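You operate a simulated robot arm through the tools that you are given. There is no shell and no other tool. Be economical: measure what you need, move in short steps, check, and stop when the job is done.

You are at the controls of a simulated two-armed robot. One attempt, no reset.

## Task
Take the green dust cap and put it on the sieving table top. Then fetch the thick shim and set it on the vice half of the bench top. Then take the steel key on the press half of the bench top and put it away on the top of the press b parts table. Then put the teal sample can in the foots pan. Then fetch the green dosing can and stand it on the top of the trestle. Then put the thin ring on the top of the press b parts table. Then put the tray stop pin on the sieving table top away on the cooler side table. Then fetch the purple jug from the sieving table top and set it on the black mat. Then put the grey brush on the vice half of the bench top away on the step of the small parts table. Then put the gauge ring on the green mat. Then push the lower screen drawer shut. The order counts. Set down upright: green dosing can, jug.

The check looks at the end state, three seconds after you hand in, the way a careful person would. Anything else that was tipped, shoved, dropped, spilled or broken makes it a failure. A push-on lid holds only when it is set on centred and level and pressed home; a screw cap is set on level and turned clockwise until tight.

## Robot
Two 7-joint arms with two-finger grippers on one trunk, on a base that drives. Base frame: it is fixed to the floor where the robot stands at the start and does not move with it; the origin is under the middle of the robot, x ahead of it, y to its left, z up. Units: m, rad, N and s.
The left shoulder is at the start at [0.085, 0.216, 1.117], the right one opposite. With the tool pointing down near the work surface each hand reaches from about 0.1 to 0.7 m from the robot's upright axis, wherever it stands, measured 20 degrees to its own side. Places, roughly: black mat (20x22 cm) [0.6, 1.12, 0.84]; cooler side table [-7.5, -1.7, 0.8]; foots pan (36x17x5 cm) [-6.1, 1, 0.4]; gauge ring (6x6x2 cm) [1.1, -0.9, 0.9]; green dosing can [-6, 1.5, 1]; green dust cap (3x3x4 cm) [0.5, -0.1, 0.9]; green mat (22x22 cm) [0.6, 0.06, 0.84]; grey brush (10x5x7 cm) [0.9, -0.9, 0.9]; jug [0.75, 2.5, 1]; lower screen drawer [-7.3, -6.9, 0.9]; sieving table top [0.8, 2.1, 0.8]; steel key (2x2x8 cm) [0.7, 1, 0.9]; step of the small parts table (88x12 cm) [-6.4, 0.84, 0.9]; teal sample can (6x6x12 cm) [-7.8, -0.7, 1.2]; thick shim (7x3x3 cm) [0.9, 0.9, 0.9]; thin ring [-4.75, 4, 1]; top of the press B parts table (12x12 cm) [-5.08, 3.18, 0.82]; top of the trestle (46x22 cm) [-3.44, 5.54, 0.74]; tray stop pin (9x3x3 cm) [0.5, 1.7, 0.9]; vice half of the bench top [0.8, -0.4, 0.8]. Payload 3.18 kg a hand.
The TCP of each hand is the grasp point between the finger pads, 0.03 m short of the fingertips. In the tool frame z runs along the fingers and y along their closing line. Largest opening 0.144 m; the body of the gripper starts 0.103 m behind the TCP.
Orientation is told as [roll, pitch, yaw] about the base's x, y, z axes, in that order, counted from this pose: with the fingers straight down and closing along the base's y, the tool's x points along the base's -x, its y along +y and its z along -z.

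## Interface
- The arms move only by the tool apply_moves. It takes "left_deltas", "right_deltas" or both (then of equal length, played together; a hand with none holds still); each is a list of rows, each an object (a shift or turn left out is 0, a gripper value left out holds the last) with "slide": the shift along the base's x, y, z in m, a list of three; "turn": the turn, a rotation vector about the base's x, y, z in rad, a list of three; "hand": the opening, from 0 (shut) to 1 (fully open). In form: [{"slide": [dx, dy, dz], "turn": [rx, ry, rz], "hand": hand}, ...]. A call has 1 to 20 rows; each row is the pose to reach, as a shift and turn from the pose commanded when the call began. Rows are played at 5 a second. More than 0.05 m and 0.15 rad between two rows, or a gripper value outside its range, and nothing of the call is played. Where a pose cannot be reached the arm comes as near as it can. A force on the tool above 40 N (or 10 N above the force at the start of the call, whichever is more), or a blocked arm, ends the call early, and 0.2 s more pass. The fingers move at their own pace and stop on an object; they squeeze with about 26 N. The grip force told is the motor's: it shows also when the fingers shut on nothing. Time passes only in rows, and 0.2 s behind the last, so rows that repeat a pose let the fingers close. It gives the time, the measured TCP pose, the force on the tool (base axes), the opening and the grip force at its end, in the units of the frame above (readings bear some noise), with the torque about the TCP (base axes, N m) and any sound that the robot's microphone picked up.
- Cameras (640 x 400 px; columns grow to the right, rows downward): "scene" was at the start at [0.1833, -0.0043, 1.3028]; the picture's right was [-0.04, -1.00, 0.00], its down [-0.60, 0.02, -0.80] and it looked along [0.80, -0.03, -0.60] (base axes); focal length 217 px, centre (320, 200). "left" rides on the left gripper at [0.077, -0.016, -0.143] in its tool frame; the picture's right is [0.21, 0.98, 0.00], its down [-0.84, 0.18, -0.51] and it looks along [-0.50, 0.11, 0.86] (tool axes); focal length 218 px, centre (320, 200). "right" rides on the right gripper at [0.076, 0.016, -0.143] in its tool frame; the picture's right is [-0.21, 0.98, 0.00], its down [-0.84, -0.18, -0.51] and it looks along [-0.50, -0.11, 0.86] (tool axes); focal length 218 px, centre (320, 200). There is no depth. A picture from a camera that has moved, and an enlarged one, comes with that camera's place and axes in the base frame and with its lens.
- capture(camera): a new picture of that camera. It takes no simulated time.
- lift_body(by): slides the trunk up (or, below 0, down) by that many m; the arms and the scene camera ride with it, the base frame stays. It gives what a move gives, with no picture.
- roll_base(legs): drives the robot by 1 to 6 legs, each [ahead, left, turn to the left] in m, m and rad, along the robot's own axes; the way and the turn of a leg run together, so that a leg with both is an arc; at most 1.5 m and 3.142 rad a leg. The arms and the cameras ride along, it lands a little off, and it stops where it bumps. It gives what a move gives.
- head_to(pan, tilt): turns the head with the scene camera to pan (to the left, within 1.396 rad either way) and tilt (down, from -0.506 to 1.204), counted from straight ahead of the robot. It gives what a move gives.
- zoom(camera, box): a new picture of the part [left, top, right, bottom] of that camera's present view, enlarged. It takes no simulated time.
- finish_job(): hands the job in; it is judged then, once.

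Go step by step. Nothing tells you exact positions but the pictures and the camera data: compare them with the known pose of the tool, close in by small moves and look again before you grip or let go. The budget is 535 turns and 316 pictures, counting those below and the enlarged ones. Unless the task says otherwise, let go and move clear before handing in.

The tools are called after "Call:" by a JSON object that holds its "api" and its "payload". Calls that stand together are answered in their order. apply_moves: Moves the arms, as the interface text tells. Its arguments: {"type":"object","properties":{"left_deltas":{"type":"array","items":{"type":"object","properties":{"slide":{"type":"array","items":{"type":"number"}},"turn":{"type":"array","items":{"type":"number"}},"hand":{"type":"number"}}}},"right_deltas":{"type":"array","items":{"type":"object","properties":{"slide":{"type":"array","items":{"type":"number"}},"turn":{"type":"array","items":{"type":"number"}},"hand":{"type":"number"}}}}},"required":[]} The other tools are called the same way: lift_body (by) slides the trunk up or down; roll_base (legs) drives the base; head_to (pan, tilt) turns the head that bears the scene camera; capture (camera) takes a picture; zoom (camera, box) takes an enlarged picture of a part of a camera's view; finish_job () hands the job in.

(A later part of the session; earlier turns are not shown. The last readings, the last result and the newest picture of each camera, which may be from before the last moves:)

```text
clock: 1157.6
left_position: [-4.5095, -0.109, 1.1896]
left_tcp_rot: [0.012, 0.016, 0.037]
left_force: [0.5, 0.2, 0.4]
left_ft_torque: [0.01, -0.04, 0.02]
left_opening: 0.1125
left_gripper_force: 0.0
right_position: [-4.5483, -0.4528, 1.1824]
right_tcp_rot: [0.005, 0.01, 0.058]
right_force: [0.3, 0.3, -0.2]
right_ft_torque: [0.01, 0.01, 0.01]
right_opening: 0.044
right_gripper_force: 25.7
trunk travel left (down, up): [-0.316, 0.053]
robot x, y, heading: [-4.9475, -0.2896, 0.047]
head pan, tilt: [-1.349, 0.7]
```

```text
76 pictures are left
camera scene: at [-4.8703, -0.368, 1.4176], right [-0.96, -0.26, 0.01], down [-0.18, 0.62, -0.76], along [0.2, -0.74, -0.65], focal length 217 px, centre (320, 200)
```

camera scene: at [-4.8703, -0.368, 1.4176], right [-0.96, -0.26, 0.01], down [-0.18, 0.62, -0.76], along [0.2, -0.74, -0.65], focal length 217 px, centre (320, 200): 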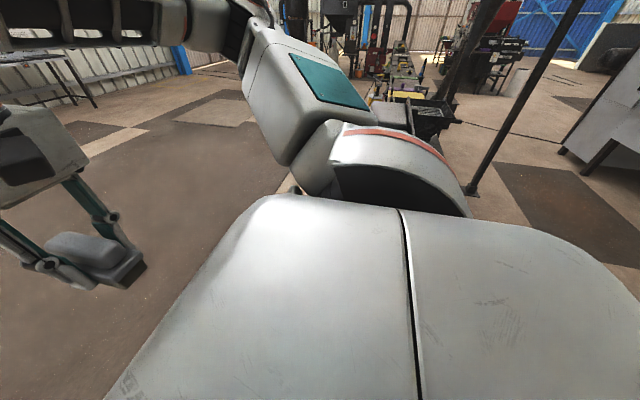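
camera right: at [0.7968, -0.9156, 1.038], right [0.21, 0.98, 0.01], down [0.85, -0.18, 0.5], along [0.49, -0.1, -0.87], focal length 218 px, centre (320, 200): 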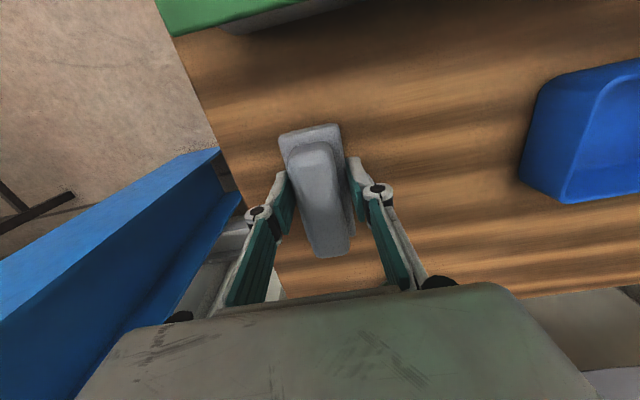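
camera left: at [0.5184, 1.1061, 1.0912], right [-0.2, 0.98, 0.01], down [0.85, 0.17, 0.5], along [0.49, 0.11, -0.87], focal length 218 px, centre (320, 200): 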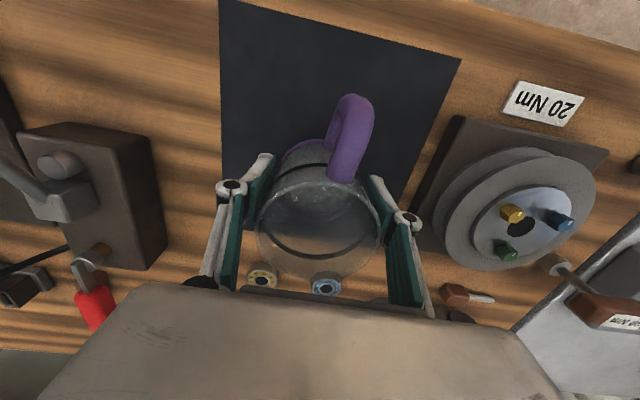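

I can't see the obstacle behind me. I'll move forward 0.4 m and turn to face west.

Call:
{"api": "roll_base", "payload": {"legs": [[0.4, 0.1, 0], [0, 0, 3.09]]}}

Call:
{"api": "head_to", "payload": {"pan": 0, "tilt": 0.5}}

Call:
{"api": "capture", "payload": {"camera": "scene"}}

```text
clock: 1167.2
left_position: [-4.9971, -0.3008, 1.1928]
left_tcp_rot: [0.013, 0.007, 3.078]
left_force: [0.8, -0.2, 0.7]
left_ft_torque: [0.0, 0.0, -0.01]
left_opening: 0.1121
left_gripper_force: 0.1
right_position: [-4.9224, 0.0383, 1.1862]
right_tcp_rot: [0.007, 0.002, 3.1]
right_force: [0.1, -0.6, -1.5]
right_ft_torque: [0.0, 0.03, -0.05]
right_opening: 0.0437
right_gripper_force: 26.8
trunk travel left (down, up): [-0.316, 0.053]
robot x, y, heading: [-4.5554, -0.1701, 3.081]
head pan, tilt: [-1.349, 0.7]
```

```text
clock: 1168.7
left_position: [-4.9958, -0.3005, 1.1924]
left_tcp_rot: [0.012, 0.007, 3.077]
left_force: [-0.5, -0.1, 1.5]
left_ft_torque: [0.03, 0.01, 0.01]
left_opening: 0.1122
left_gripper_force: 0.1
right_position: [-4.9228, 0.0364, 1.1857]
right_tcp_rot: [0.006, 0.0, 3.098]
right_force: [0.2, -0.5, -0.7]
right_ft_torque: [-0.04, -0.03, 0.05]
right_opening: 0.0441
right_gripper_force: 26.4
trunk travel left (down, up): [-0.316, 0.053]
robot x, y, heading: [-4.5521, -0.1652, 3.083]
head pan, tilt: [0.0, 0.499]
```

```text
75 pictures are left
camera scene: at [-4.6847, -0.162, 1.4357], right [0.06, 1.0, 0.0], down [0.48, -0.03, -0.88], along [-0.88, 0.05, -0.48], focal length 217 px, centre (320, 200)
```

scene: 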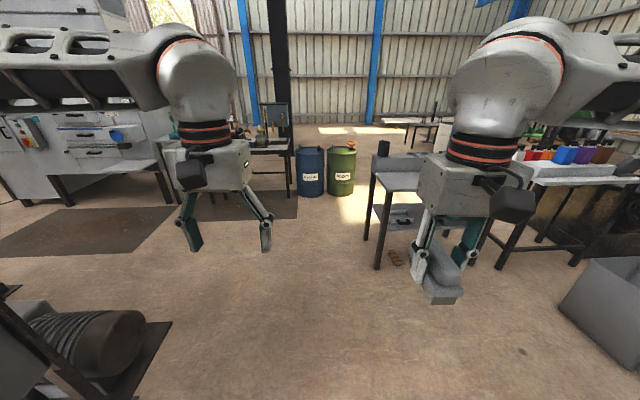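

The way west is clear. I'll drive along it, then north beside the small parts table, and turn to face its step.

Call:
{"api": "roll_base", "payload": {"legs": [[1.2, 0, 0.058], [1.22, 0, 0], [0, -0.98, 0], [0, 0, 3.141]]}}

Call:
{"api": "head_to", "payload": {"pan": -0.1, "tilt": 0.7}}

Call:
{"api": "capture", "payload": {"camera": "scene"}}

```text
clock: 1196.3
left_position: [-6.5708, 0.9562, 1.192]
left_tcp_rot: [0.013, 0.007, -0.01]
left_force: [-0.2, 0.0, 0.9]
left_ft_torque: [-0.03, -0.03, -0.04]
left_opening: 0.1122
left_gripper_force: 0.1
right_position: [-6.6281, 0.6154, 1.1868]
right_tcp_rot: [0.005, 0.002, 0.01]
right_force: [0.6, -1.0, -1.7]
right_ft_torque: [0.02, 0.02, -0.04]
right_opening: 0.0441
right_gripper_force: 26.0
trunk travel left (down, up): [-0.316, 0.053]
robot x, y, heading: [-7.0081, 0.7974, -0.003]
head pan, tilt: [0.0, 0.499]
```

```text
clock: 1197.0
left_position: [-6.571, 0.9559, 1.1922]
left_tcp_rot: [0.012, 0.007, -0.012]
left_force: [-0.4, -0.1, 0.7]
left_ft_torque: [0.0, -0.02, -0.01]
left_opening: 0.1124
left_gripper_force: 0.0
right_position: [-6.6256, 0.6145, 1.1865]
right_tcp_rot: [0.005, 0.002, 0.011]
right_force: [-0.4, 0.2, -1.5]
right_ft_torque: [0.01, 0.04, 0.01]
right_opening: 0.0437
right_gripper_force: 26.3
trunk travel left (down, up): [-0.316, 0.053]
robot x, y, heading: [-7.0058, 0.8007, -0.005]
head pan, tilt: [-0.099, 0.7]
```

```text
74 pictures are left
camera scene: at [-6.8792, 0.7897, 1.418], right [-0.1, -0.99, 0.0], down [-0.64, 0.07, -0.77], along [0.76, -0.08, -0.64], focal length 217 px, centre (320, 200)
```

scene: 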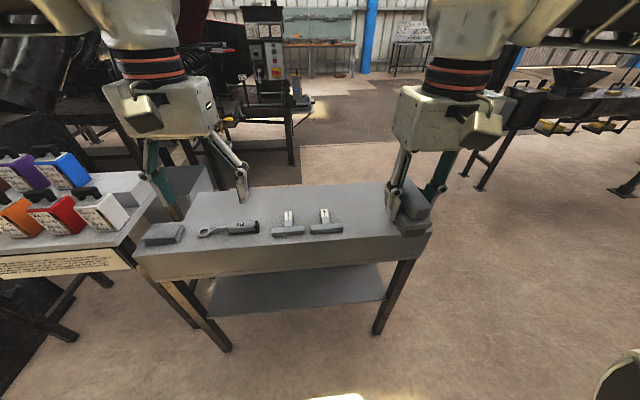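

The free gap on the step lies between the second block (y≈0.67) and the dark mug (y≈0.50). I'll bring the brush over (-6.40, 0.585) and lower to 5 cm above.

Call:
{"api": "apply_moves", "payload": {"right_deltas": [{"slide": [0.04, -0.006, 0]}, {"slide": [0.08, -0.012, 0]}, {"slide": [0.12, -0.018, 0]}, {"slide": [0.16, -0.024, 0]}, {"slide": [0.2, -0.03, -0.01]}, {"slide": [0.224, -0.03, -0.05]}, {"slide": [0.224, -0.03, -0.1]}, {"slide": [0.224, -0.03, -0.15]}, {"slide": [0.224, -0.03, -0.18]}]}}

Call:
{"api": "capture", "payload": {"camera": "right"}}

Call:
{"api": "zoom", "payload": {"camera": "scene", "box": [260, 140, 460, 280]}}

```text
clock: 1199.0
left_position: [-6.572, 0.9558, 1.1933]
left_tcp_rot: [0.013, 0.008, -0.011]
left_force: [0.2, 0.1, -0.9]
left_ft_torque: [-0.03, 0.0, -0.02]
left_opening: 0.1122
left_gripper_force: 0.0
right_position: [-6.4037, 0.5848, 1.0037]
right_tcp_rot: [0.005, 0.002, 0.008]
right_force: [0.0, 0.6, -1.6]
right_ft_torque: [0.02, 0.01, -0.01]
right_opening: 0.0441
right_gripper_force: 26.2
trunk travel left (down, up): [-0.316, 0.053]
robot x, y, heading: [-7.0079, 0.7971, 0.001]
head pan, tilt: [-0.099, 0.7]
```

```text
73 pictures are left
camera right: at [-6.4803, 0.6004, 1.1466], right [0.2, 0.98, 0.01], down [0.85, -0.17, 0.5], along [0.5, -0.1, -0.86], focal length 218 px, centre (320, 200)
```

right: 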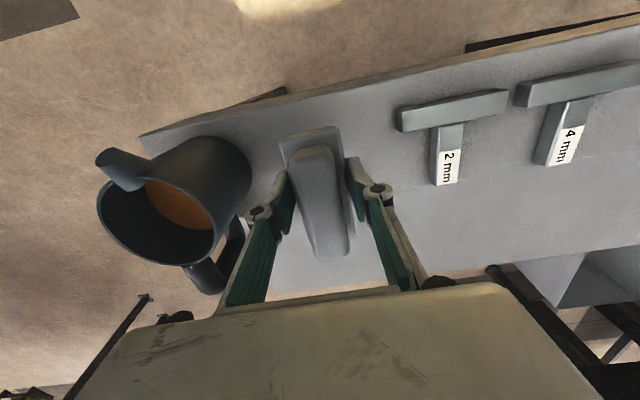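

```text
2.86 times, centred on (360, 210) of scene
camera zoom: at [-6.8791, 0.7894, 1.4179], right [-0.1, -0.99, 0.0], down [-0.64, 0.07, -0.76], along [0.76, -0.08, -0.64], focal length 620 px, centre (206, 171)
```

zoom: 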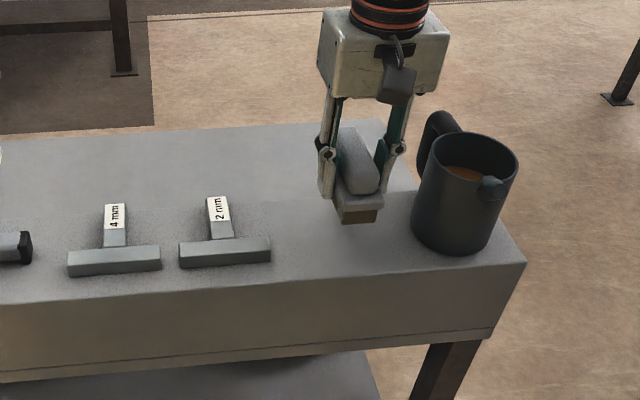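

I'll shift 2 cm left away from the mug and lower until it touches.

Call:
{"api": "apply_moves", "payload": {"right_deltas": [{"slide": [-0.003, 0.01, 0]}, {"slide": [-0.005, 0.02, -0.02]}, {"slide": [-0.005, 0.02, -0.035]}, {"slide": [-0.005, 0.02, -0.042]}, {"slide": [-0.005, 0.02, -0.046]}, {"slide": [-0.005, 0.02, -0.049]}, {"slide": [-0.005, 0.02, -0.052]}, {"slide": [-0.005, 0.02, -0.055]}, {"slide": [-0.005, 0.02, -0.058]}]}}

Call:
{"api": "zoom", "payload": {"camera": "scene", "box": [260, 140, 460, 280]}}

```text
clock: 1201.0
left_position: [-6.571, 0.9567, 1.1934]
left_tcp_rot: [0.012, 0.005, -0.011]
left_force: [0.0, -1.2, 0.6]
left_ft_torque: [0.0, -0.02, 0.02]
left_opening: 0.1121
left_gripper_force: 0.1
right_position: [-6.4079, 0.6043, 0.949]
right_tcp_rot: [0.003, 0.003, 0.009]
right_force: [0.5, 0.2, -1.6]
right_ft_torque: [-0.03, 0.05, 0.01]
right_opening: 0.0437
right_gripper_force: 26.1
trunk travel left (down, up): [-0.316, 0.053]
robot x, y, heading: [-7.0111, 0.7978, -0.003]
head pan, tilt: [-0.099, 0.7]
```

```text
2.86 times, centred on (360, 210) of scene
camera zoom: at [-6.8791, 0.7897, 1.4179], right [-0.1, -0.99, 0.0], down [-0.64, 0.07, -0.76], along [0.76, -0.08, -0.64], focal length 620 px, centre (206, 171)
```

zoom: 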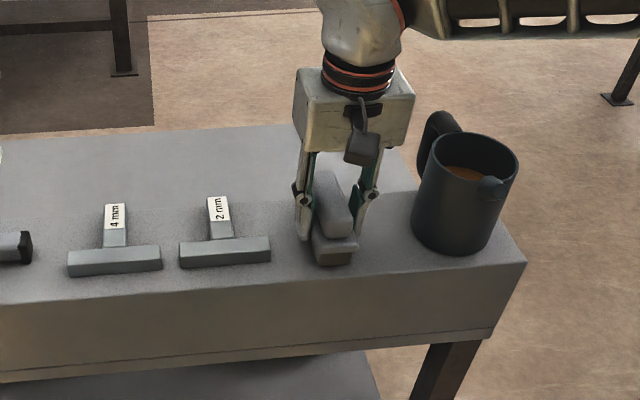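

Very close; I'll pull it 1.5 cm toward the front edge so it sits fully on the step, and lower the last millimetres.

Call:
{"api": "apply_moves", "payload": {"right_deltas": [{"slide": [-0.008, 0, 0]}, {"slide": [-0.015, 0, -0.002]}, {"slide": [-0.015, 0, -0.004]}, {"slide": [-0.015, 0, -0.006]}, {"slide": [-0.015, 0, -0.008]}, {"slide": [-0.015, 0, -0.01]}, {"slide": [-0.015, 0, -0.012]}]}}

```text
clock: 1202.6
left_position: [-6.5726, 0.9561, 1.1939]
left_tcp_rot: [0.013, 0.006, -0.011]
left_force: [0.0, 0.8, 0.1]
left_ft_torque: [0.02, 0.02, 0.02]
left_opening: 0.1123
left_gripper_force: 0.1
right_position: [-6.422, 0.6044, 0.9377]
right_tcp_rot: [0.005, -0.002, 0.009]
right_force: [3.7, -2.5, 23.6]
right_ft_torque: [-0.16, -0.1, -0.02]
right_opening: 0.0437
right_gripper_force: 25.9
trunk travel left (down, up): [-0.316, 0.053]
robot x, y, heading: [-7.0028, 0.7973, -0.008]
head pan, tilt: [-0.099, 0.7]
```

Contact at 24 N. Releasing and lifting away.

Call:
{"api": "apply_moves", "payload": {"right_deltas": [{"slide": [0, 0, 0.002]}, {"slide": [0, 0, 0.002], "hand": 0.36}, {"slide": [0, 0, 0.002], "hand": 0.45}, {"slide": [0, 0, 0.002], "hand": 0.45}, {"slide": [0, 0, 0.04]}, {"slide": [0, 0, 0.08]}, {"slide": [0, 0, 0.12]}, {"slide": [0, 0, 0.16]}, {"slide": [-0.03, 0, 0.2]}, {"slide": [-0.06, 0, 0.23]}, {"slide": [-0.1, 0, 0.25]}, {"slide": [-0.14, 0, 0.25]}]}}

Call:
{"api": "zoom", "payload": {"camera": "scene", "box": [160, 140, 460, 350]}}

```text
clock: 1205.2
left_position: [-6.5717, 0.9553, 1.192]
left_tcp_rot: [0.014, 0.007, -0.01]
left_force: [1.5, 0.1, -0.3]
left_ft_torque: [0.01, -0.02, 0.01]
left_opening: 0.1122
left_gripper_force: 0.0
right_position: [-6.5664, 0.6054, 1.1878]
right_tcp_rot: [0.006, 0.001, 0.008]
right_force: [-0.5, -0.3, -0.8]
right_ft_torque: [-0.02, -0.01, 0.04]
right_opening: 0.0652
right_gripper_force: 0.0
trunk travel left (down, up): [-0.316, 0.053]
robot x, y, heading: [-7.0028, 0.7982, -0.002]
head pan, tilt: [-0.099, 0.7]
```

```text
1.90 times, centred on (310, 245) of scene
camera zoom: at [-6.8796, 0.7893, 1.418], right [-0.1, -0.99, 0.0], down [-0.64, 0.07, -0.77], along [0.76, -0.08, -0.64], focal length 413 px, centre (339, 114)
```

zoom: 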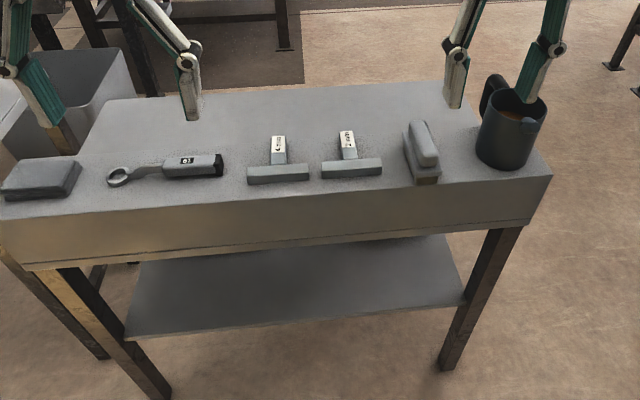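

The brush is on the step. Now the gauge ring at the back right of the bench; I'll drive back there.

Call:
{"api": "roll_base", "payload": {"legs": [[0, -0.93, 0.002], [1.4, 0.03, 0], [1.4, 0, 0], [1.4, 0, 0], [1.2, -0.25, 0], [1.2, -0.33, 0]]}}

Call:
{"api": "head_to", "payload": {"pan": -0.2, "tilt": 0.65}}

```text
clock: 1245.3
left_position: [0.018, -0.8477, 1.1918]
left_tcp_rot: [0.012, 0.008, -0.059]
left_force: [-0.2, -0.1, 0.1]
left_ft_torque: [-0.02, -0.01, -0.01]
left_opening: 0.1123
left_gripper_force: 0.0
right_position: [0.0074, -1.197, 1.1879]
right_tcp_rot: [0.006, 0.002, -0.04]
right_force: [0.3, 0.1, 0.2]
right_ft_torque: [0.02, 0.0, -0.01]
right_opening: 0.0649
right_gripper_force: 0.0
trunk travel left (down, up): [-0.316, 0.053]
robot x, y, heading: [-0.4219, -0.9857, -0.054]
head pan, tilt: [-0.099, 0.7]
```

```text
clock: 1246.0
left_position: [0.0187, -0.8469, 1.1936]
left_tcp_rot: [0.013, 0.006, -0.059]
left_force: [0.3, 0.2, -0.5]
left_ft_torque: [0.03, -0.02, 0.0]
left_opening: 0.1122
left_gripper_force: 0.1
right_position: [0.008, -1.1971, 1.1883]
right_tcp_rot: [0.005, 0.002, -0.041]
right_force: [-1.0, 0.5, -0.8]
right_ft_torque: [0.02, 0.01, 0.01]
right_opening: 0.0648
right_gripper_force: 0.1
trunk travel left (down, up): [-0.316, 0.053]
robot x, y, heading: [-0.4248, -0.9824, -0.054]
head pan, tilt: [-0.201, 0.649]
```

Call:
{"api": "roll_base", "payload": {"legs": [[0, 0.27, 0.054], [0.4, 0, 0], [0.23, 0, 0]]}}

Call:
{"api": "capture", "payload": {"camera": "scene"}}

```text
clock: 1252.4
left_position: [0.6335, -0.5517, 1.1923]
left_tcp_rot: [0.013, 0.008, -0.007]
left_force: [-0.6, -0.1, -0.6]
left_ft_torque: [0.02, 0.0, 0.01]
left_opening: 0.1123
left_gripper_force: 0.1
right_position: [0.6412, -0.902, 1.1873]
right_tcp_rot: [0.005, 0.001, 0.014]
right_force: [-0.4, 0.5, 0.3]
right_ft_torque: [0.01, -0.04, 0.0]
right_opening: 0.0648
right_gripper_force: 0.0
trunk travel left (down, up): [-0.316, 0.053]
robot x, y, heading: [0.2007, -0.7063, -0.002]
head pan, tilt: [-0.201, 0.649]
stopped in leg 3: the robot was blocked; the commanded pose is now the measured one
```

```text
69 pictures are left
camera scene: at [0.326, -0.7278, 1.4224], right [-0.2, -0.98, 0.0], down [-0.59, 0.12, -0.8], along [0.78, -0.16, -0.6], focal length 217 px, centre (320, 200)
```

scene: 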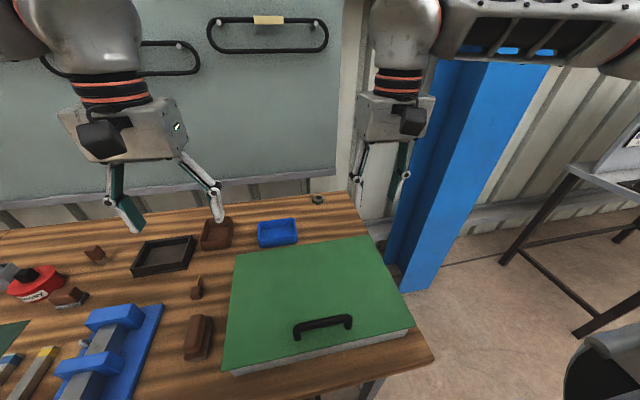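

The base just touched something at its front; I'll ease back 1.5 cm. Then I'll pitch the right hand forward so it can reach the ring at (1.066, -0.867).

Call:
{"api": "roll_base", "payload": {"legs": [[-0.015, 0, 0]]}}

Call:
{"api": "apply_moves", "payload": {"right_deltas": [{"slide": [0.02, 0.005, 0.015], "turn": [0, -0.13, 0], "hand": 0.65}, {"slide": [0.04, 0.01, 0.03], "turn": [0, -0.26, 0]}, {"slide": [0.06, 0.015, 0.045], "turn": [0, -0.39, 0]}, {"slide": [0.08, 0.02, 0.06], "turn": [0, -0.52, 0]}, {"slide": [0.1, 0.025, 0.07], "turn": [0, -0.65, 0]}, {"slide": [0.12, 0.03, 0.08], "turn": [0, -0.75, -0.01]}]}}

Call:
{"api": "lift_body", "payload": {"by": -0.12}}

Call:
{"api": "capture", "payload": {"camera": "scene"}}

```text
clock: 1253.2
left_position: [0.6204, -0.5519, 1.1918]
left_tcp_rot: [0.013, 0.01, -0.008]
left_force: [0.5, 1.5, -0.1]
left_ft_torque: [0.01, 0.01, -0.04]
left_opening: 0.1122
left_gripper_force: 0.1
right_position: [0.6284, -0.9018, 1.1862]
right_tcp_rot: [0.005, 0.003, 0.011]
right_force: [0.6, -0.2, -0.3]
right_ft_torque: [-0.05, 0.01, 0.01]
right_opening: 0.0647
right_gripper_force: 0.0
trunk travel left (down, up): [-0.316, 0.053]
robot x, y, heading: [0.1853, -0.7101, 0.0]
head pan, tilt: [-0.201, 0.649]
```

```text
clock: 1254.6
left_position: [0.6202, -0.5513, 1.1908]
left_tcp_rot: [0.012, 0.009, -0.008]
left_force: [-0.5, -0.8, -0.2]
left_ft_torque: [0.0, -0.01, -0.03]
left_opening: 0.1123
left_gripper_force: 0.1
right_position: [0.7489, -0.8716, 1.2672]
right_tcp_rot: [-0.001, -0.751, 0.004]
right_force: [-0.5, 0.6, -0.3]
right_ft_torque: [-0.01, -0.02, -0.02]
right_opening: 0.0936
right_gripper_force: 0.1
trunk travel left (down, up): [-0.316, 0.053]
robot x, y, heading: [0.191, -0.7101, 0.001]
head pan, tilt: [-0.201, 0.649]
```

```text
clock: 1256.1
left_position: [0.6183, -0.5521, 1.073]
left_tcp_rot: [0.014, 0.007, -0.006]
left_force: [0.2, 0.3, -0.4]
left_ft_torque: [-0.04, -0.05, -0.02]
left_opening: 0.1123
left_gripper_force: 0.0
right_position: [0.7467, -0.8716, 1.1478]
right_tcp_rot: [-0.001, -0.751, 0.003]
right_force: [0.2, 0.5, 0.3]
right_ft_torque: [-0.01, -0.04, -0.02]
right_opening: 0.0934
right_gripper_force: 0.0
trunk travel left (down, up): [-0.196, 0.173]
robot x, y, heading: [0.1835, -0.7081, -0.001]
head pan, tilt: [-0.201, 0.649]
```

```text
68 pictures are left
camera scene: at [0.3689, -0.7281, 1.2987], right [-0.2, -0.98, 0.0], down [-0.59, 0.12, -0.8], along [0.78, -0.16, -0.6], focal length 217 px, centre (320, 200)
```

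scene: 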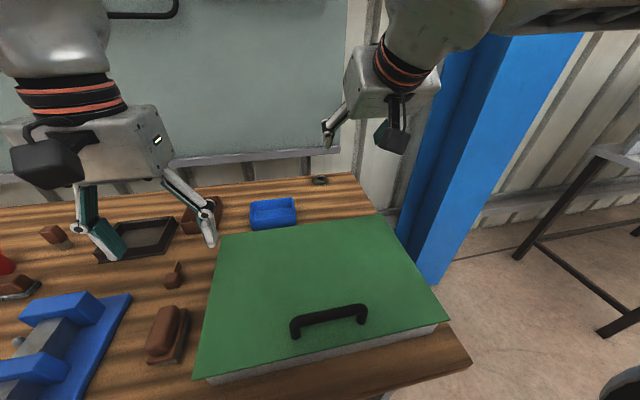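

I'll extend the pitched hand over the box toward the ring, stopping at a standoff.

Call:
{"api": "apply_moves", "payload": {"right_deltas": [{"slide": [0.04, 0, -0.02]}, {"slide": [0.08, 0.001, -0.04]}, {"slide": [0.12, 0.002, -0.06]}, {"slide": [0.16, 0.003, -0.085]}, {"slide": [0.2, 0.004, -0.11]}, {"slide": [0.22, 0.004, -0.14]}]}}

Call:
{"api": "capture", "payload": {"camera": "right"}}

Call:
{"api": "zoom", "payload": {"camera": "scene", "box": [250, 100, 450, 240]}}

```text
clock: 1257.5
left_position: [0.6204, -0.5519, 1.0721]
left_tcp_rot: [0.012, 0.011, -0.006]
left_force: [0.4, 0.5, -0.1]
left_ft_torque: [0.01, -0.01, 0.0]
left_opening: 0.1124
left_gripper_force: 0.1
right_position: [0.9683, -0.8664, 1.0046]
right_tcp_rot: [-0.003, -0.745, 0.005]
right_force: [0.3, 1.4, -0.1]
right_ft_torque: [0.02, 0.0, -0.02]
right_opening: 0.0934
right_gripper_force: 0.1
trunk travel left (down, up): [-0.196, 0.173]
robot x, y, heading: [0.1848, -0.7081, 0.002]
head pan, tilt: [-0.201, 0.649]
```

```text
67 pictures are left
camera right: at [0.814, -0.85, 1.0575], right [0.15, 0.98, 0.14], down [0.27, -0.18, 0.94], along [0.95, -0.1, -0.3], focal length 218 px, centre (320, 200)
```

right: 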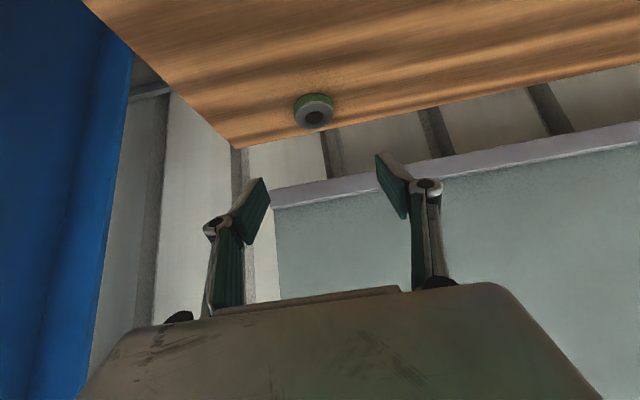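

```text
2.86 times, centred on (350, 170) of scene
camera zoom: at [0.371, -0.7281, 1.298], right [-0.2, -0.98, 0.0], down [-0.59, 0.12, -0.8], along [0.78, -0.16, -0.61], focal length 620 px, centre (234, 286)
```

zoom: 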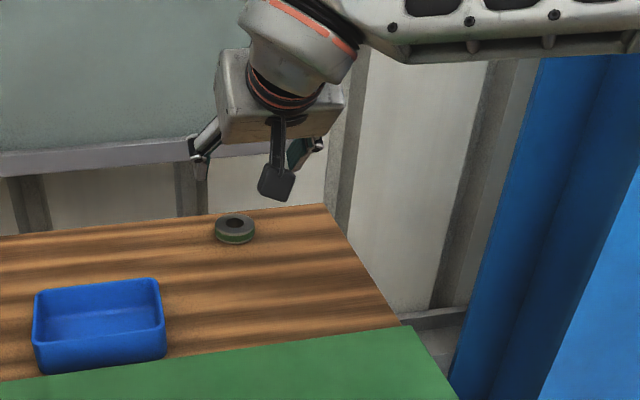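

The ring is at about (1.053, -0.866). I'll descend along toward it and check before closing.

Call:
{"api": "apply_moves", "payload": {"right_deltas": [{"slide": [0.02, 0, -0.03]}, {"slide": [0.04, 0, -0.06]}, {"slide": [0.055, 0, -0.085]}]}}

Call:
{"api": "capture", "payload": {"camera": "right"}}

Call:
{"api": "zoom", "payload": {"camera": "scene", "box": [270, 130, 410, 230]}}

```text
clock: 1258.3
left_position: [0.621, -0.5521, 1.0709]
left_tcp_rot: [0.012, 0.01, -0.007]
left_force: [0.1, 0.7, -0.1]
left_ft_torque: [0.0, 0.01, 0.01]
left_opening: 0.1122
left_gripper_force: 0.1
right_position: [1.0228, -0.8675, 0.9195]
right_tcp_rot: [0.0, -0.747, 0.003]
right_force: [0.0, 0.1, 0.4]
right_ft_torque: [0.02, 0.02, 0.0]
right_opening: 0.0935
right_gripper_force: 0.0
trunk travel left (down, up): [-0.196, 0.173]
robot x, y, heading: [0.1848, -0.7094, 0.0]
head pan, tilt: [-0.201, 0.649]
```

```text
65 pictures are left
camera right: at [0.8691, -0.851, 0.9717], right [0.15, 0.98, 0.14], down [0.27, -0.18, 0.94], along [0.95, -0.1, -0.3], focal length 218 px, centre (320, 200)
```

right: 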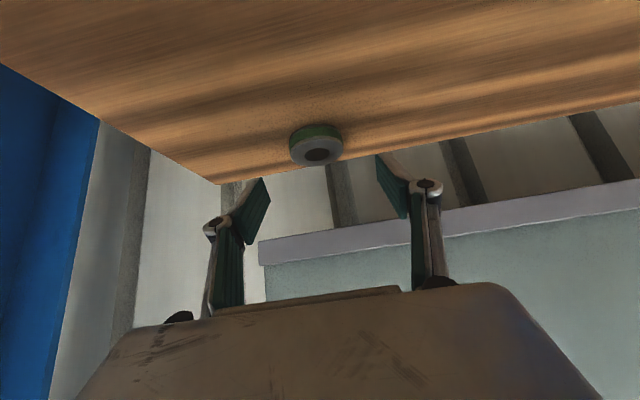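

```text
4.00 times, centred on (340, 180) of scene
camera zoom: at [0.3711, -0.728, 1.298], right [-0.2, -0.98, 0.0], down [-0.59, 0.12, -0.8], along [0.78, -0.16, -0.61], focal length 867 px, centre (240, 280)
```

zoom: 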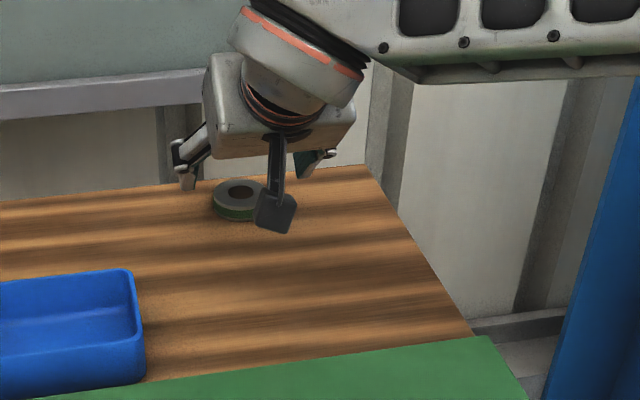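

Alignment is good: ring at (1.051, -0.866). I'll take the last step down and close.

Call:
{"api": "apply_moves", "payload": {"right_deltas": [{"slide": [0.01, 0.001, -0.018]}, {"slide": [0.02, 0.001, -0.033]}, {"slide": [0.02, 0.001, -0.033], "hand": 0.45}, {"slide": [0.02, 0.001, -0.033], "hand": 0.25}, {"slide": [0.02, 0.001, -0.033], "hand": 0.25}, {"slide": [0.02, 0.001, -0.033], "hand": 0.25}]}}

Call:
{"api": "capture", "payload": {"camera": "right"}}

```text
clock: 1259.7
left_position: [0.6187, -0.5518, 1.0718]
left_tcp_rot: [0.013, 0.008, -0.007]
left_force: [0.6, -0.4, -0.6]
left_ft_torque: [0.0, -0.03, 0.03]
left_opening: 0.1123
left_gripper_force: 0.0
right_position: [1.0411, -0.8656, 0.8891]
right_tcp_rot: [-0.002, -0.746, 0.003]
right_force: [-1.1, -0.2, 0.8]
right_ft_torque: [-0.08, -0.01, -0.06]
right_opening: 0.049
right_gripper_force: 26.1
trunk travel left (down, up): [-0.196, 0.173]
robot x, y, heading: [0.185, -0.7089, -0.001]
head pan, tilt: [-0.201, 0.649]
```

```text
63 pictures are left
camera right: at [0.889, -0.8495, 0.9404], right [0.15, 0.98, 0.14], down [0.27, -0.18, 0.95], along [0.95, -0.1, -0.29], focal length 218 px, centre (320, 200)
```

right: 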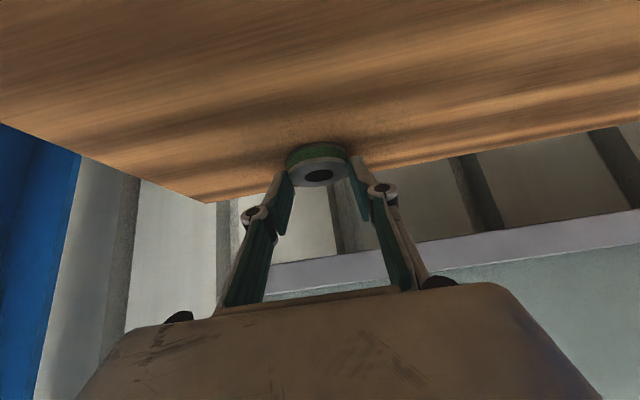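

Gripped at 49 mm. I'll lift a little and verify.

Call:
{"api": "apply_moves", "payload": {"right_deltas": [{"slide": [0, 0, 0.015]}, {"slide": [0, 0, 0.035]}, {"slide": [0, 0, 0.06]}, {"slide": [-0.01, 0, 0.09]}]}}

Call:
{"api": "zoom", "payload": {"camera": "scene", "box": [270, 100, 410, 230]}}

```text
clock: 1260.7
left_position: [0.6186, -0.5519, 1.0726]
left_tcp_rot: [0.011, 0.008, -0.006]
left_force: [-0.2, 0.1, 0.8]
left_ft_torque: [0.01, -0.03, 0.02]
left_opening: 0.1123
left_gripper_force: 0.1
right_position: [1.0309, -0.8665, 0.9806]
right_tcp_rot: [-0.003, -0.748, 0.002]
right_force: [0.0, -0.9, -1.8]
right_ft_torque: [-0.01, 0.01, -0.03]
right_opening: 0.049
right_gripper_force: 25.8
trunk travel left (down, up): [-0.196, 0.173]
robot x, y, heading: [0.1841, -0.7091, 0.002]
head pan, tilt: [-0.201, 0.649]
```

```text
3.08 times, centred on (340, 165) of scene
camera zoom: at [0.3692, -0.7281, 1.2986], right [-0.2, -0.98, 0.0], down [-0.59, 0.12, -0.8], along [0.78, -0.16, -0.6], focal length 667 px, centre (258, 308)
```

zoom: 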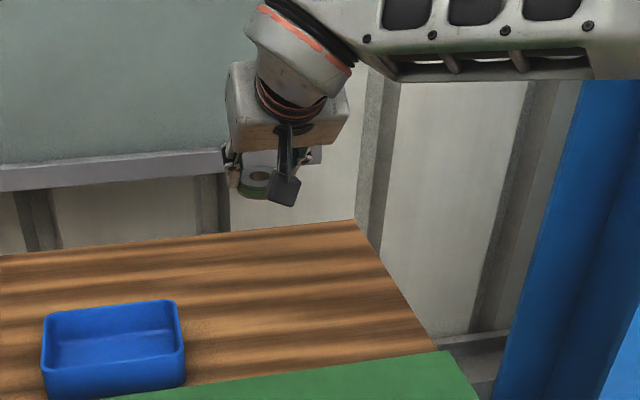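

The gauge ring is held level. I'll draw it back over the box, raise the trunk and drive to the green mat.

Call:
{"api": "apply_moves", "payload": {"right_deltas": [{"slide": [-0.03, 0, 0.03]}, {"slide": [-0.06, 0, 0.06]}, {"slide": [-0.1, 0, 0.085]}, {"slide": [-0.14, 0, 0.11]}, {"slide": [-0.18, 0, 0.13]}, {"slide": [-0.22, 0, 0.15]}, {"slide": [-0.26, 0, 0.165]}, {"slide": [-0.29, 0, 0.175]}]}}

Call:
{"api": "lift_body", "payload": {"by": 0.12}}

Call:
{"api": "roll_base", "payload": {"legs": [[-0.2, 0, 0], [0, 0.93, 0]]}}

Call:
{"api": "head_to", "payload": {"pan": -0.1, "tilt": 0.7}}

Call:
{"api": "capture", "payload": {"camera": "scene"}}

```text
clock: 1262.5
left_position: [0.6193, -0.5519, 1.0712]
left_tcp_rot: [0.012, 0.009, -0.008]
left_force: [0.3, 0.0, 0.6]
left_ft_torque: [0.04, 0.03, 0.0]
left_opening: 0.1122
left_gripper_force: 0.0
right_position: [0.741, -0.8681, 1.1556]
right_tcp_rot: [-0.002, -0.747, 0.006]
right_force: [-0.7, -0.5, -2.9]
right_ft_torque: [0.01, -0.02, -0.02]
right_opening: 0.0492
right_gripper_force: 25.8
trunk travel left (down, up): [-0.196, 0.173]
robot x, y, heading: [0.1808, -0.7113, -0.002]
head pan, tilt: [-0.201, 0.649]
```

```text
clock: 1264.0
left_position: [0.6205, -0.5509, 1.1911]
left_tcp_rot: [0.013, 0.011, -0.007]
left_force: [-0.3, 0.1, 0.6]
left_ft_torque: [0.01, 0.03, -0.01]
left_opening: 0.112
left_gripper_force: 0.0
right_position: [0.7428, -0.8678, 1.2733]
right_tcp_rot: [-0.003, -0.745, 0.003]
right_force: [0.6, 0.0, -1.9]
right_ft_torque: [-0.03, 0.04, 0.02]
right_opening: 0.0491
right_gripper_force: 25.8
trunk travel left (down, up): [-0.316, 0.053]
robot x, y, heading: [0.1844, -0.7103, 0.0]
head pan, tilt: [-0.201, 0.649]
```

```text
clock: 1273.7
left_position: [0.4233, 0.3717, 1.191]
left_tcp_rot: [0.012, 0.009, -0.013]
left_force: [0.0, -0.1, 0.0]
left_ft_torque: [0.0, 0.02, 0.04]
left_opening: 0.1126
left_gripper_force: 0.1
right_position: [0.5431, 0.0559, 1.2737]
right_tcp_rot: [-0.002, -0.746, -0.004]
right_force: [-0.1, 1.5, -1.9]
right_ft_torque: [0.01, 0.01, 0.0]
right_opening: 0.0489
right_gripper_force: 26.5
trunk travel left (down, up): [-0.316, 0.053]
robot x, y, heading: [-0.0151, 0.2177, -0.009]
head pan, tilt: [-0.201, 0.649]
```

```text
clock: 1274.3
left_position: [0.4224, 0.3719, 1.1906]
left_tcp_rot: [0.013, 0.011, -0.014]
left_force: [-0.4, 0.7, -0.3]
left_ft_torque: [0.0, 0.0, 0.01]
left_opening: 0.1123
left_gripper_force: 0.0
right_position: [0.5427, 0.0554, 1.2735]
right_tcp_rot: [-0.001, -0.748, -0.004]
right_force: [0.9, -0.2, -3.4]
right_ft_torque: [0.0, 0.03, 0.0]
right_opening: 0.0486
right_gripper_force: 25.7
trunk travel left (down, up): [-0.316, 0.053]
robot x, y, heading: [-0.0142, 0.2155, -0.009]
head pan, tilt: [-0.099, 0.7]
```

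```text
61 pictures are left
camera scene: at [0.1133, 0.2067, 1.418], right [-0.11, -0.99, 0.0], down [-0.64, 0.07, -0.77], along [0.76, -0.08, -0.64], focal length 217 px, centre (320, 200)
```

scene: 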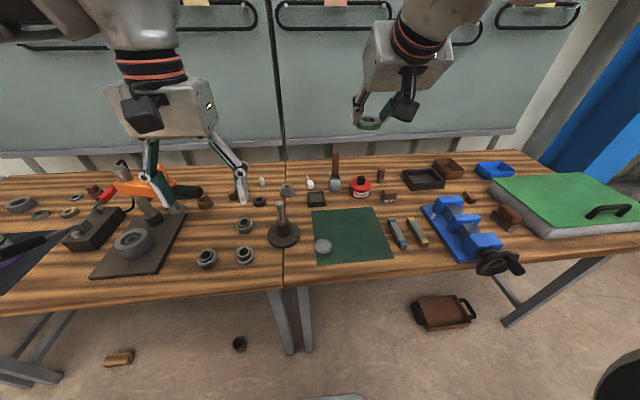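

I'll bring the ring over (0.61, 0.03) on the mat and lower it, keeping the same tilt so it stays level.

Call:
{"api": "apply_moves", "payload": {"right_deltas": [{"slide": [0.02, -0.01, -0.03]}, {"slide": [0.04, -0.02, -0.06]}, {"slide": [0.055, -0.025, -0.1]}, {"slide": [0.055, -0.025, -0.145]}, {"slide": [0.055, -0.025, -0.19]}, {"slide": [0.055, -0.025, -0.235]}, {"slide": [0.055, -0.025, -0.28]}, {"slide": [0.055, -0.025, -0.32]}]}}

Call:
{"api": "zoom", "payload": {"camera": "scene", "box": [270, 150, 450, 280]}}

```text
clock: 1276.2
left_position: [0.4229, 0.3726, 1.1909]
left_tcp_rot: [0.013, 0.01, -0.013]
left_force: [-0.6, -0.1, 0.5]
left_ft_torque: [0.05, 0.01, -0.01]
left_opening: 0.1125
left_gripper_force: 0.1
right_position: [0.5997, 0.0304, 0.9542]
right_tcp_rot: [-0.001, -0.746, -0.004]
right_force: [-0.1, 0.3, -2.5]
right_ft_torque: [-0.04, 0.07, 0.01]
right_opening: 0.0484
right_gripper_force: 25.9
trunk travel left (down, up): [-0.316, 0.053]
robot x, y, heading: [-0.0158, 0.2153, -0.003]
head pan, tilt: [-0.099, 0.7]
```

```text
3.08 times, centred on (360, 215) of scene
camera zoom: at [0.1139, 0.2065, 1.4179], right [-0.11, -0.99, 0.0], down [-0.64, 0.07, -0.76], along [0.76, -0.08, -0.64], focal length 667 px, centre (197, 154)
```

zoom: 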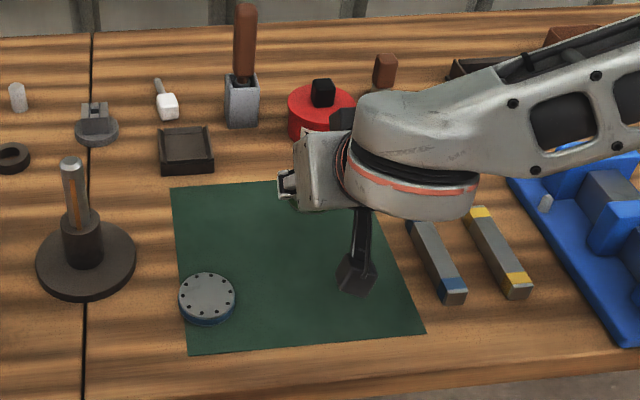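

Position looks right. Lowering the last centimetres to contact.

Call:
{"api": "apply_moves", "payload": {"right_deltas": [{"slide": [0, 0, -0.03]}, {"slide": [0, 0, -0.05]}, {"slide": [0, 0, -0.056]}, {"slide": [0, 0, -0.059]}, {"slide": [0, 0, -0.062]}, {"slide": [0, 0, -0.064]}, {"slide": [0, 0, -0.066]}]}}

Call:
{"api": "capture", "payload": {"camera": "right"}}

```text
clock: 1277.8
left_position: [0.4217, 0.3716, 1.1925]
left_tcp_rot: [0.013, 0.009, -0.013]
left_force: [0.2, 0.4, -0.3]
left_ft_torque: [0.0, -0.01, -0.01]
left_opening: 0.1125
left_gripper_force: 0.0
right_position: [0.598, 0.0318, 0.8884]
right_tcp_rot: [0.001, -0.748, -0.005]
right_force: [0.4, 0.0, 1.0]
right_ft_torque: [0.0, -0.06, 0.0]
right_opening: 0.0485
right_gripper_force: 26.5
trunk travel left (down, up): [-0.316, 0.053]
robot x, y, heading: [-0.012, 0.2183, -0.008]
head pan, tilt: [-0.099, 0.7]
```

```text
59 pictures are left
camera right: at [0.4441, 0.0492, 0.9406], right [0.16, 0.98, 0.14], down [0.27, -0.18, 0.95], along [0.95, -0.11, -0.29], focal length 218 px, centre (320, 200)
```

right: 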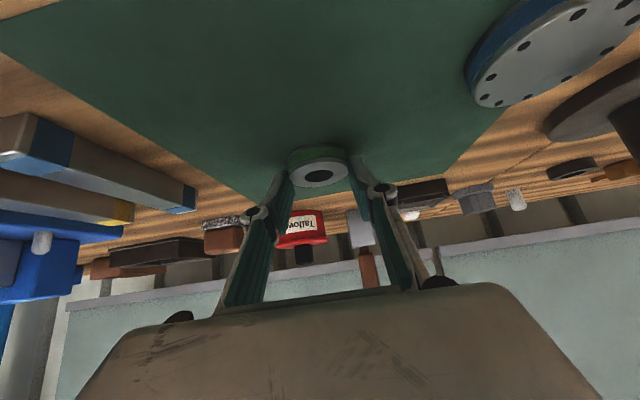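

Touching the mat. I'll settle 1–2 mm more, open and lift away.

Call:
{"api": "apply_moves", "payload": {"right_deltas": [{"slide": [0, 0, -0.0015]}, {"slide": [0, 0, -0.003]}, {"slide": [0, 0, -0.003], "hand": 0.42}, {"slide": [0, 0, -0.001], "hand": 0.55}, {"slide": [0, 0, -0.001], "hand": 0.55}, {"slide": [-0.02, 0, 0.03]}, {"slide": [-0.04, 0, 0.07]}, {"slide": [-0.06, 0, 0.11]}, {"slide": [-0.08, 0, 0.15]}, {"slide": [-0.1, 0, 0.19]}, {"slide": [-0.12, 0, 0.23]}, {"slide": [-0.14, 0, 0.27]}]}}

Call:
{"api": "zoom", "payload": {"camera": "scene", "box": [270, 150, 450, 280]}}

```text
clock: 1280.3
left_position: [0.4216, 0.3729, 1.1919]
left_tcp_rot: [0.011, 0.011, -0.013]
left_force: [0.0, -0.1, 0.0]
left_ft_torque: [0.0, -0.02, -0.03]
left_opening: 0.1121
left_gripper_force: 0.1
right_position: [0.4537, 0.031, 1.158]
right_tcp_rot: [-0.002, -0.747, -0.002]
right_force: [0.2, 0.9, 0.4]
right_ft_torque: [0.0, -0.02, 0.01]
right_opening: 0.0793
right_gripper_force: 0.0
trunk travel left (down, up): [-0.316, 0.053]
robot x, y, heading: [-0.0134, 0.2132, -0.011]
head pan, tilt: [-0.099, 0.7]
```

```text
3.08 times, centred on (360, 215) of scene
camera zoom: at [0.112, 0.2067, 1.4181], right [-0.11, -0.99, 0.0], down [-0.64, 0.07, -0.77], along [0.76, -0.08, -0.64], focal length 667 px, centre (197, 154)
```

zoom: 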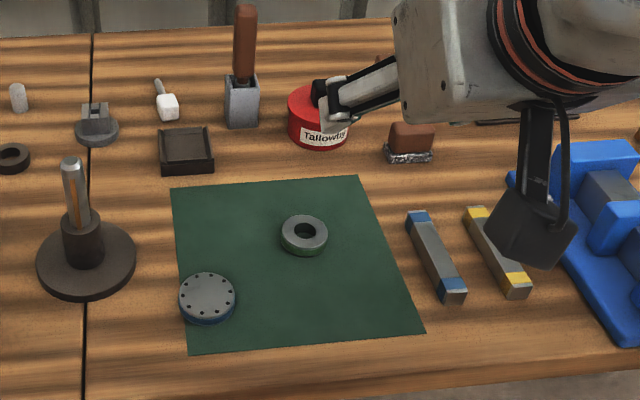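

The gauge ring is on the green mat. Last task: the lower screen drawer near (-7.3, -6.9). I'll straighten the right hand, drive toward the south and look.

Call:
{"api": "apply_moves", "payload": {"right_deltas": [{"turn": [0, 0.125, 0], "slide": [-0.02, -0.01, 0.01], "hand": 0.1}, {"turn": [0, 0.25, 0], "slide": [-0.03, -0.02, 0.02]}, {"turn": [0, 0.375, 0], "slide": [-0.04, -0.03, 0.03]}, {"turn": [0, 0.5, 0], "slide": [-0.05, -0.04, 0.04]}, {"turn": [0, 0.625, 0], "slide": [-0.06, -0.05, 0.05]}, {"turn": [0, 0.747, 0], "slide": [-0.07, -0.06, 0.06]}]}}

Call:
{"api": "roll_base", "payload": {"legs": [[-0.7, 0, 0.011], [-1.2, -0.6, 0], [-0.8, -1.0, 0], [0, 0, -2.2]]}}

Call:
{"api": "head_to", "payload": {"pan": 0.0, "tilt": 0.25}}

Call:
{"api": "capture", "payload": {"camera": "scene"}}

```text
clock: 1281.8
left_position: [0.422, 0.3723, 1.1925]
left_tcp_rot: [0.013, 0.009, -0.014]
left_force: [0.8, 0.4, 0.7]
left_ft_torque: [-0.02, 0.05, 0.0]
left_opening: 0.1124
left_gripper_force: 0.1
right_position: [0.3859, -0.0308, 1.2177]
right_tcp_rot: [-0.001, 0.003, -0.004]
right_force: [-1.1, -0.3, 0.1]
right_ft_torque: [0.03, 0.02, -0.01]
right_opening: 0.0145
right_gripper_force: 0.0
trunk travel left (down, up): [-0.316, 0.053]
robot x, y, heading: [-0.0124, 0.2169, -0.006]
head pan, tilt: [-0.099, 0.7]
```

```text
clock: 1305.7
left_position: [-2.8154, -1.8254, 1.1912]
left_tcp_rot: [0.012, 0.008, -2.209]
left_force: [0.4, -0.1, 0.3]
left_ft_torque: [-0.01, 0.0, 0.0]
left_opening: 0.1124
left_gripper_force: 0.1
right_position: [-3.1224, -1.5619, 1.218]
right_tcp_rot: [-0.002, -0.001, -2.199]
right_force: [-0.1, -0.2, -0.5]
right_ft_torque: [0.0, 0.03, 0.02]
right_opening: 0.0145
right_gripper_force: 0.1
trunk travel left (down, up): [-0.316, 0.053]
robot x, y, heading: [-2.6861, -1.3813, -2.205]
head pan, tilt: [-0.099, 0.7]
```

```text
clock: 1306.6
left_position: [-2.8149, -1.8253, 1.1915]
left_tcp_rot: [0.012, 0.01, -2.21]
left_force: [-0.4, -0.2, -0.2]
left_ft_torque: [-0.01, -0.01, 0.03]
left_opening: 0.1123
left_gripper_force: 0.1
right_position: [-3.121, -1.5626, 1.2176]
right_tcp_rot: [-0.005, 0.0, -2.198]
right_force: [-0.6, -0.4, 0.2]
right_ft_torque: [-0.02, -0.01, -0.04]
right_opening: 0.0144
right_gripper_force: 0.1
trunk travel left (down, up): [-0.316, 0.053]
robot x, y, heading: [-2.6817, -1.3819, -2.205]
head pan, tilt: [0.0, 0.25]
```

```text
57 pictures are left
camera scene: at [-2.7656, -1.492, 1.4587], right [-0.81, 0.59, 0.0], down [0.15, 0.2, -0.97], along [-0.57, -0.78, -0.25], focal length 217 px, centre (320, 200)
```

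scene: 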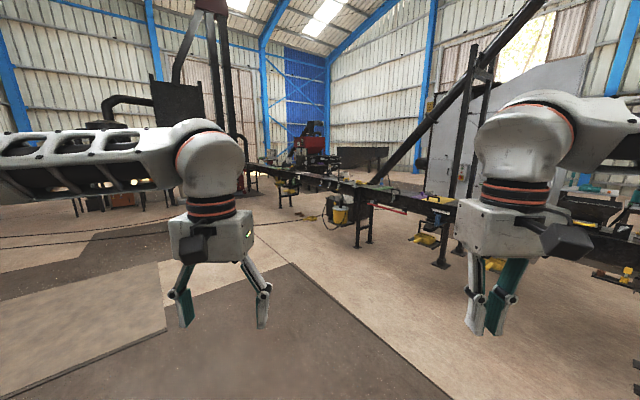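

The screen machine is the red unit far ahead, at the end of the conveyor. I'll zoom in.

Call:
{"api": "zoom", "payload": {"camera": "scene", "box": [220, 100, 420, 230]}}

```text
3.08 times, centred on (320, 165) of scene
camera zoom: at [-2.7656, -1.492, 1.4587], right [-0.81, 0.59, 0.0], down [0.15, 0.2, -0.97], along [-0.57, -0.78, -0.25], focal length 667 px, centre (320, 308)
```

zoom: 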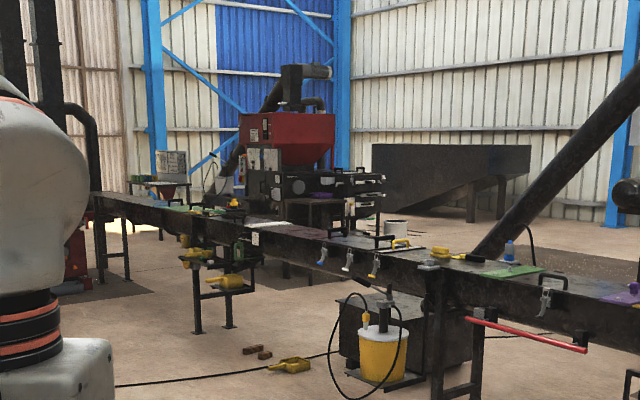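

The screen stands west of the conveyor, which runs along x≈-5. I'll go around its north end to (-6.2, -0.15) and look south.

Call:
{"api": "roll_base", "payload": {"legs": [[0, 0, -0.937], [0, -1.27, 0], [1.4, 0, 0], [1.4, 0, 0], [0.75, 0, 0], [0, 0, 1.571]]}}

Call:
{"api": "head_to", "payload": {"pan": 0.0, "tilt": 0.3}}

Call:
{"api": "capture", "payload": {"camera": "scene"}}

```text
clock: 1341.1
left_position: [-6.0889, -0.4965, 1.1921]
left_tcp_rot: [0.013, 0.009, -1.62]
left_force: [-0.3, 0.1, -0.9]
left_ft_torque: [-0.01, -0.01, 0.0]
left_opening: 0.112
left_gripper_force: 0.2
right_position: [-6.4897, -0.4478, 1.217]
right_tcp_rot: [-0.004, -0.001, -1.606]
right_force: [1.6, 0.4, -0.8]
right_ft_torque: [0.02, 0.03, 0.01]
right_opening: 0.0144
right_gripper_force: 0.1
trunk travel left (down, up): [-0.316, 0.053]
robot x, y, heading: [-6.2309, -0.0565, -1.611]
head pan, tilt: [0.0, 0.25]
```

```text
clock: 1341.7
left_position: [-6.0901, -0.4968, 1.191]
left_tcp_rot: [0.013, 0.011, -1.621]
left_force: [-0.9, -0.5, 0.1]
left_ft_torque: [-0.02, -0.01, 0.01]
left_opening: 0.1126
left_gripper_force: 0.1
right_position: [-6.4892, -0.4479, 1.2182]
right_tcp_rot: [-0.003, 0.0, -1.608]
right_force: [0.3, 1.1, -1.6]
right_ft_torque: [0.0, 0.03, 0.01]
right_opening: 0.0143
right_gripper_force: 0.0
trunk travel left (down, up): [-0.316, 0.053]
robot x, y, heading: [-6.2305, -0.0563, -1.616]
head pan, tilt: [0.0, 0.3]
```

```text
55 pictures are left
camera scene: at [-6.2337, -0.1918, 1.4541], right [-1.0, 0.04, 0.0], down [0.01, 0.3, -0.96], along [-0.04, -0.95, -0.3], focal length 217 px, centre (320, 200)
```

scene: 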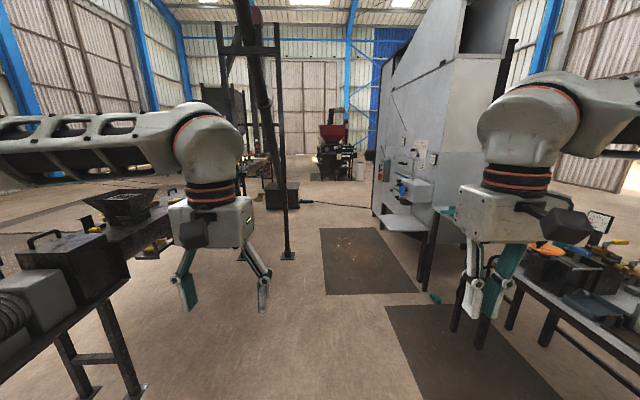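

A clear aisle leads south at x≈-6.75 to the screen machine. I'll drive down it and look again.

Call:
{"api": "roll_base", "payload": {"legs": [[0, -0.48, 0.045], [1.4, 0, 0], [1.4, 0, 0], [1.4, 0, 0]]}}

Call:
{"api": "head_to", "payload": {"pan": 0.0, "tilt": 0.3}}

Call:
{"api": "capture", "payload": {"camera": "scene"}}

Call:
{"api": "zoom", "payload": {"camera": "scene", "box": [260, 110, 420, 230]}}

```text
clock: 1366.2
left_position: [-6.5317, -4.6694, 1.1916]
left_tcp_rot: [0.011, 0.01, -1.569]
left_force: [0.7, -0.5, -0.2]
left_ft_torque: [0.03, 0.02, 0.0]
left_opening: 0.1125
left_gripper_force: 0.0
right_position: [-6.9341, -4.6406, 1.2177]
right_tcp_rot: [-0.003, -0.001, -1.559]
right_force: [-0.5, 0.0, 0.1]
right_ft_torque: [0.0, -0.01, 0.01]
right_opening: 0.0143
right_gripper_force: 0.0
trunk travel left (down, up): [-0.316, 0.053]
robot x, y, heading: [-6.6897, -4.2373, -1.56]
head pan, tilt: [0.0, 0.3]
```

```text
clock: 1366.8
left_position: [-6.5312, -4.6697, 1.1917]
left_tcp_rot: [0.011, 0.011, -1.569]
left_force: [-0.4, -0.4, 0.4]
left_ft_torque: [-0.01, 0.01, 0.03]
left_opening: 0.1122
left_gripper_force: 0.2
right_position: [-6.934, -4.6419, 1.2176]
right_tcp_rot: [-0.004, 0.0, -1.557]
right_force: [0.9, -0.5, 0.1]
right_ft_torque: [-0.03, -0.03, 0.0]
right_opening: 0.0143
right_gripper_force: 0.1
trunk travel left (down, up): [-0.316, 0.053]
robot x, y, heading: [-6.6926, -4.24, -1.561]
head pan, tilt: [0.0, 0.3]
```

```text
54 pictures are left
camera scene: at [-6.6908, -4.3725, 1.4541], right [-1.0, -0.01, 0.0], down [0.0, 0.3, -0.96], along [0.01, -0.96, -0.3], focal length 217 px, centre (320, 200)
```

scene: 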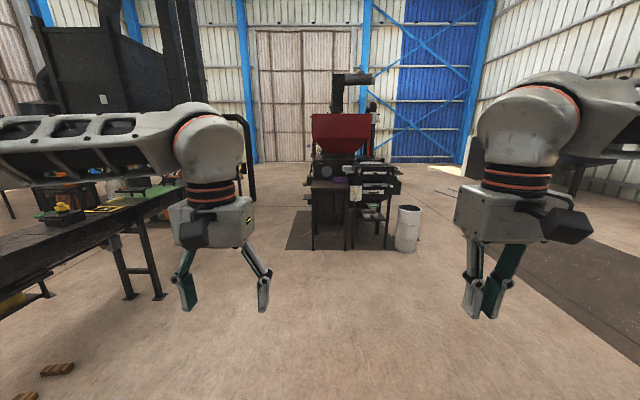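

```text
3.33 times, centred on (340, 170) of scene
camera zoom: at [-6.6908, -4.3725, 1.4541], right [-1.0, -0.01, 0.0], down [0.0, 0.3, -0.96], along [0.01, -0.96, -0.3], focal length 723 px, centre (253, 300)
```

zoom: 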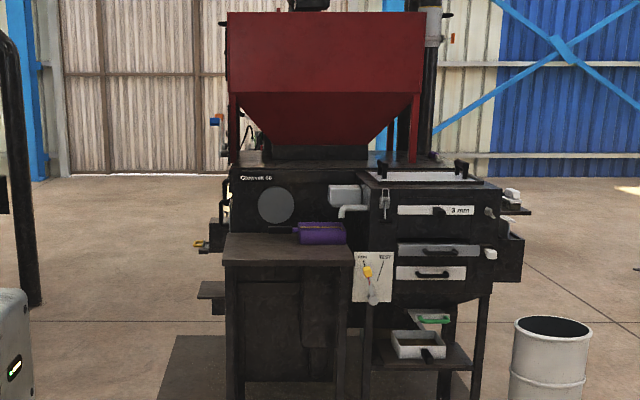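

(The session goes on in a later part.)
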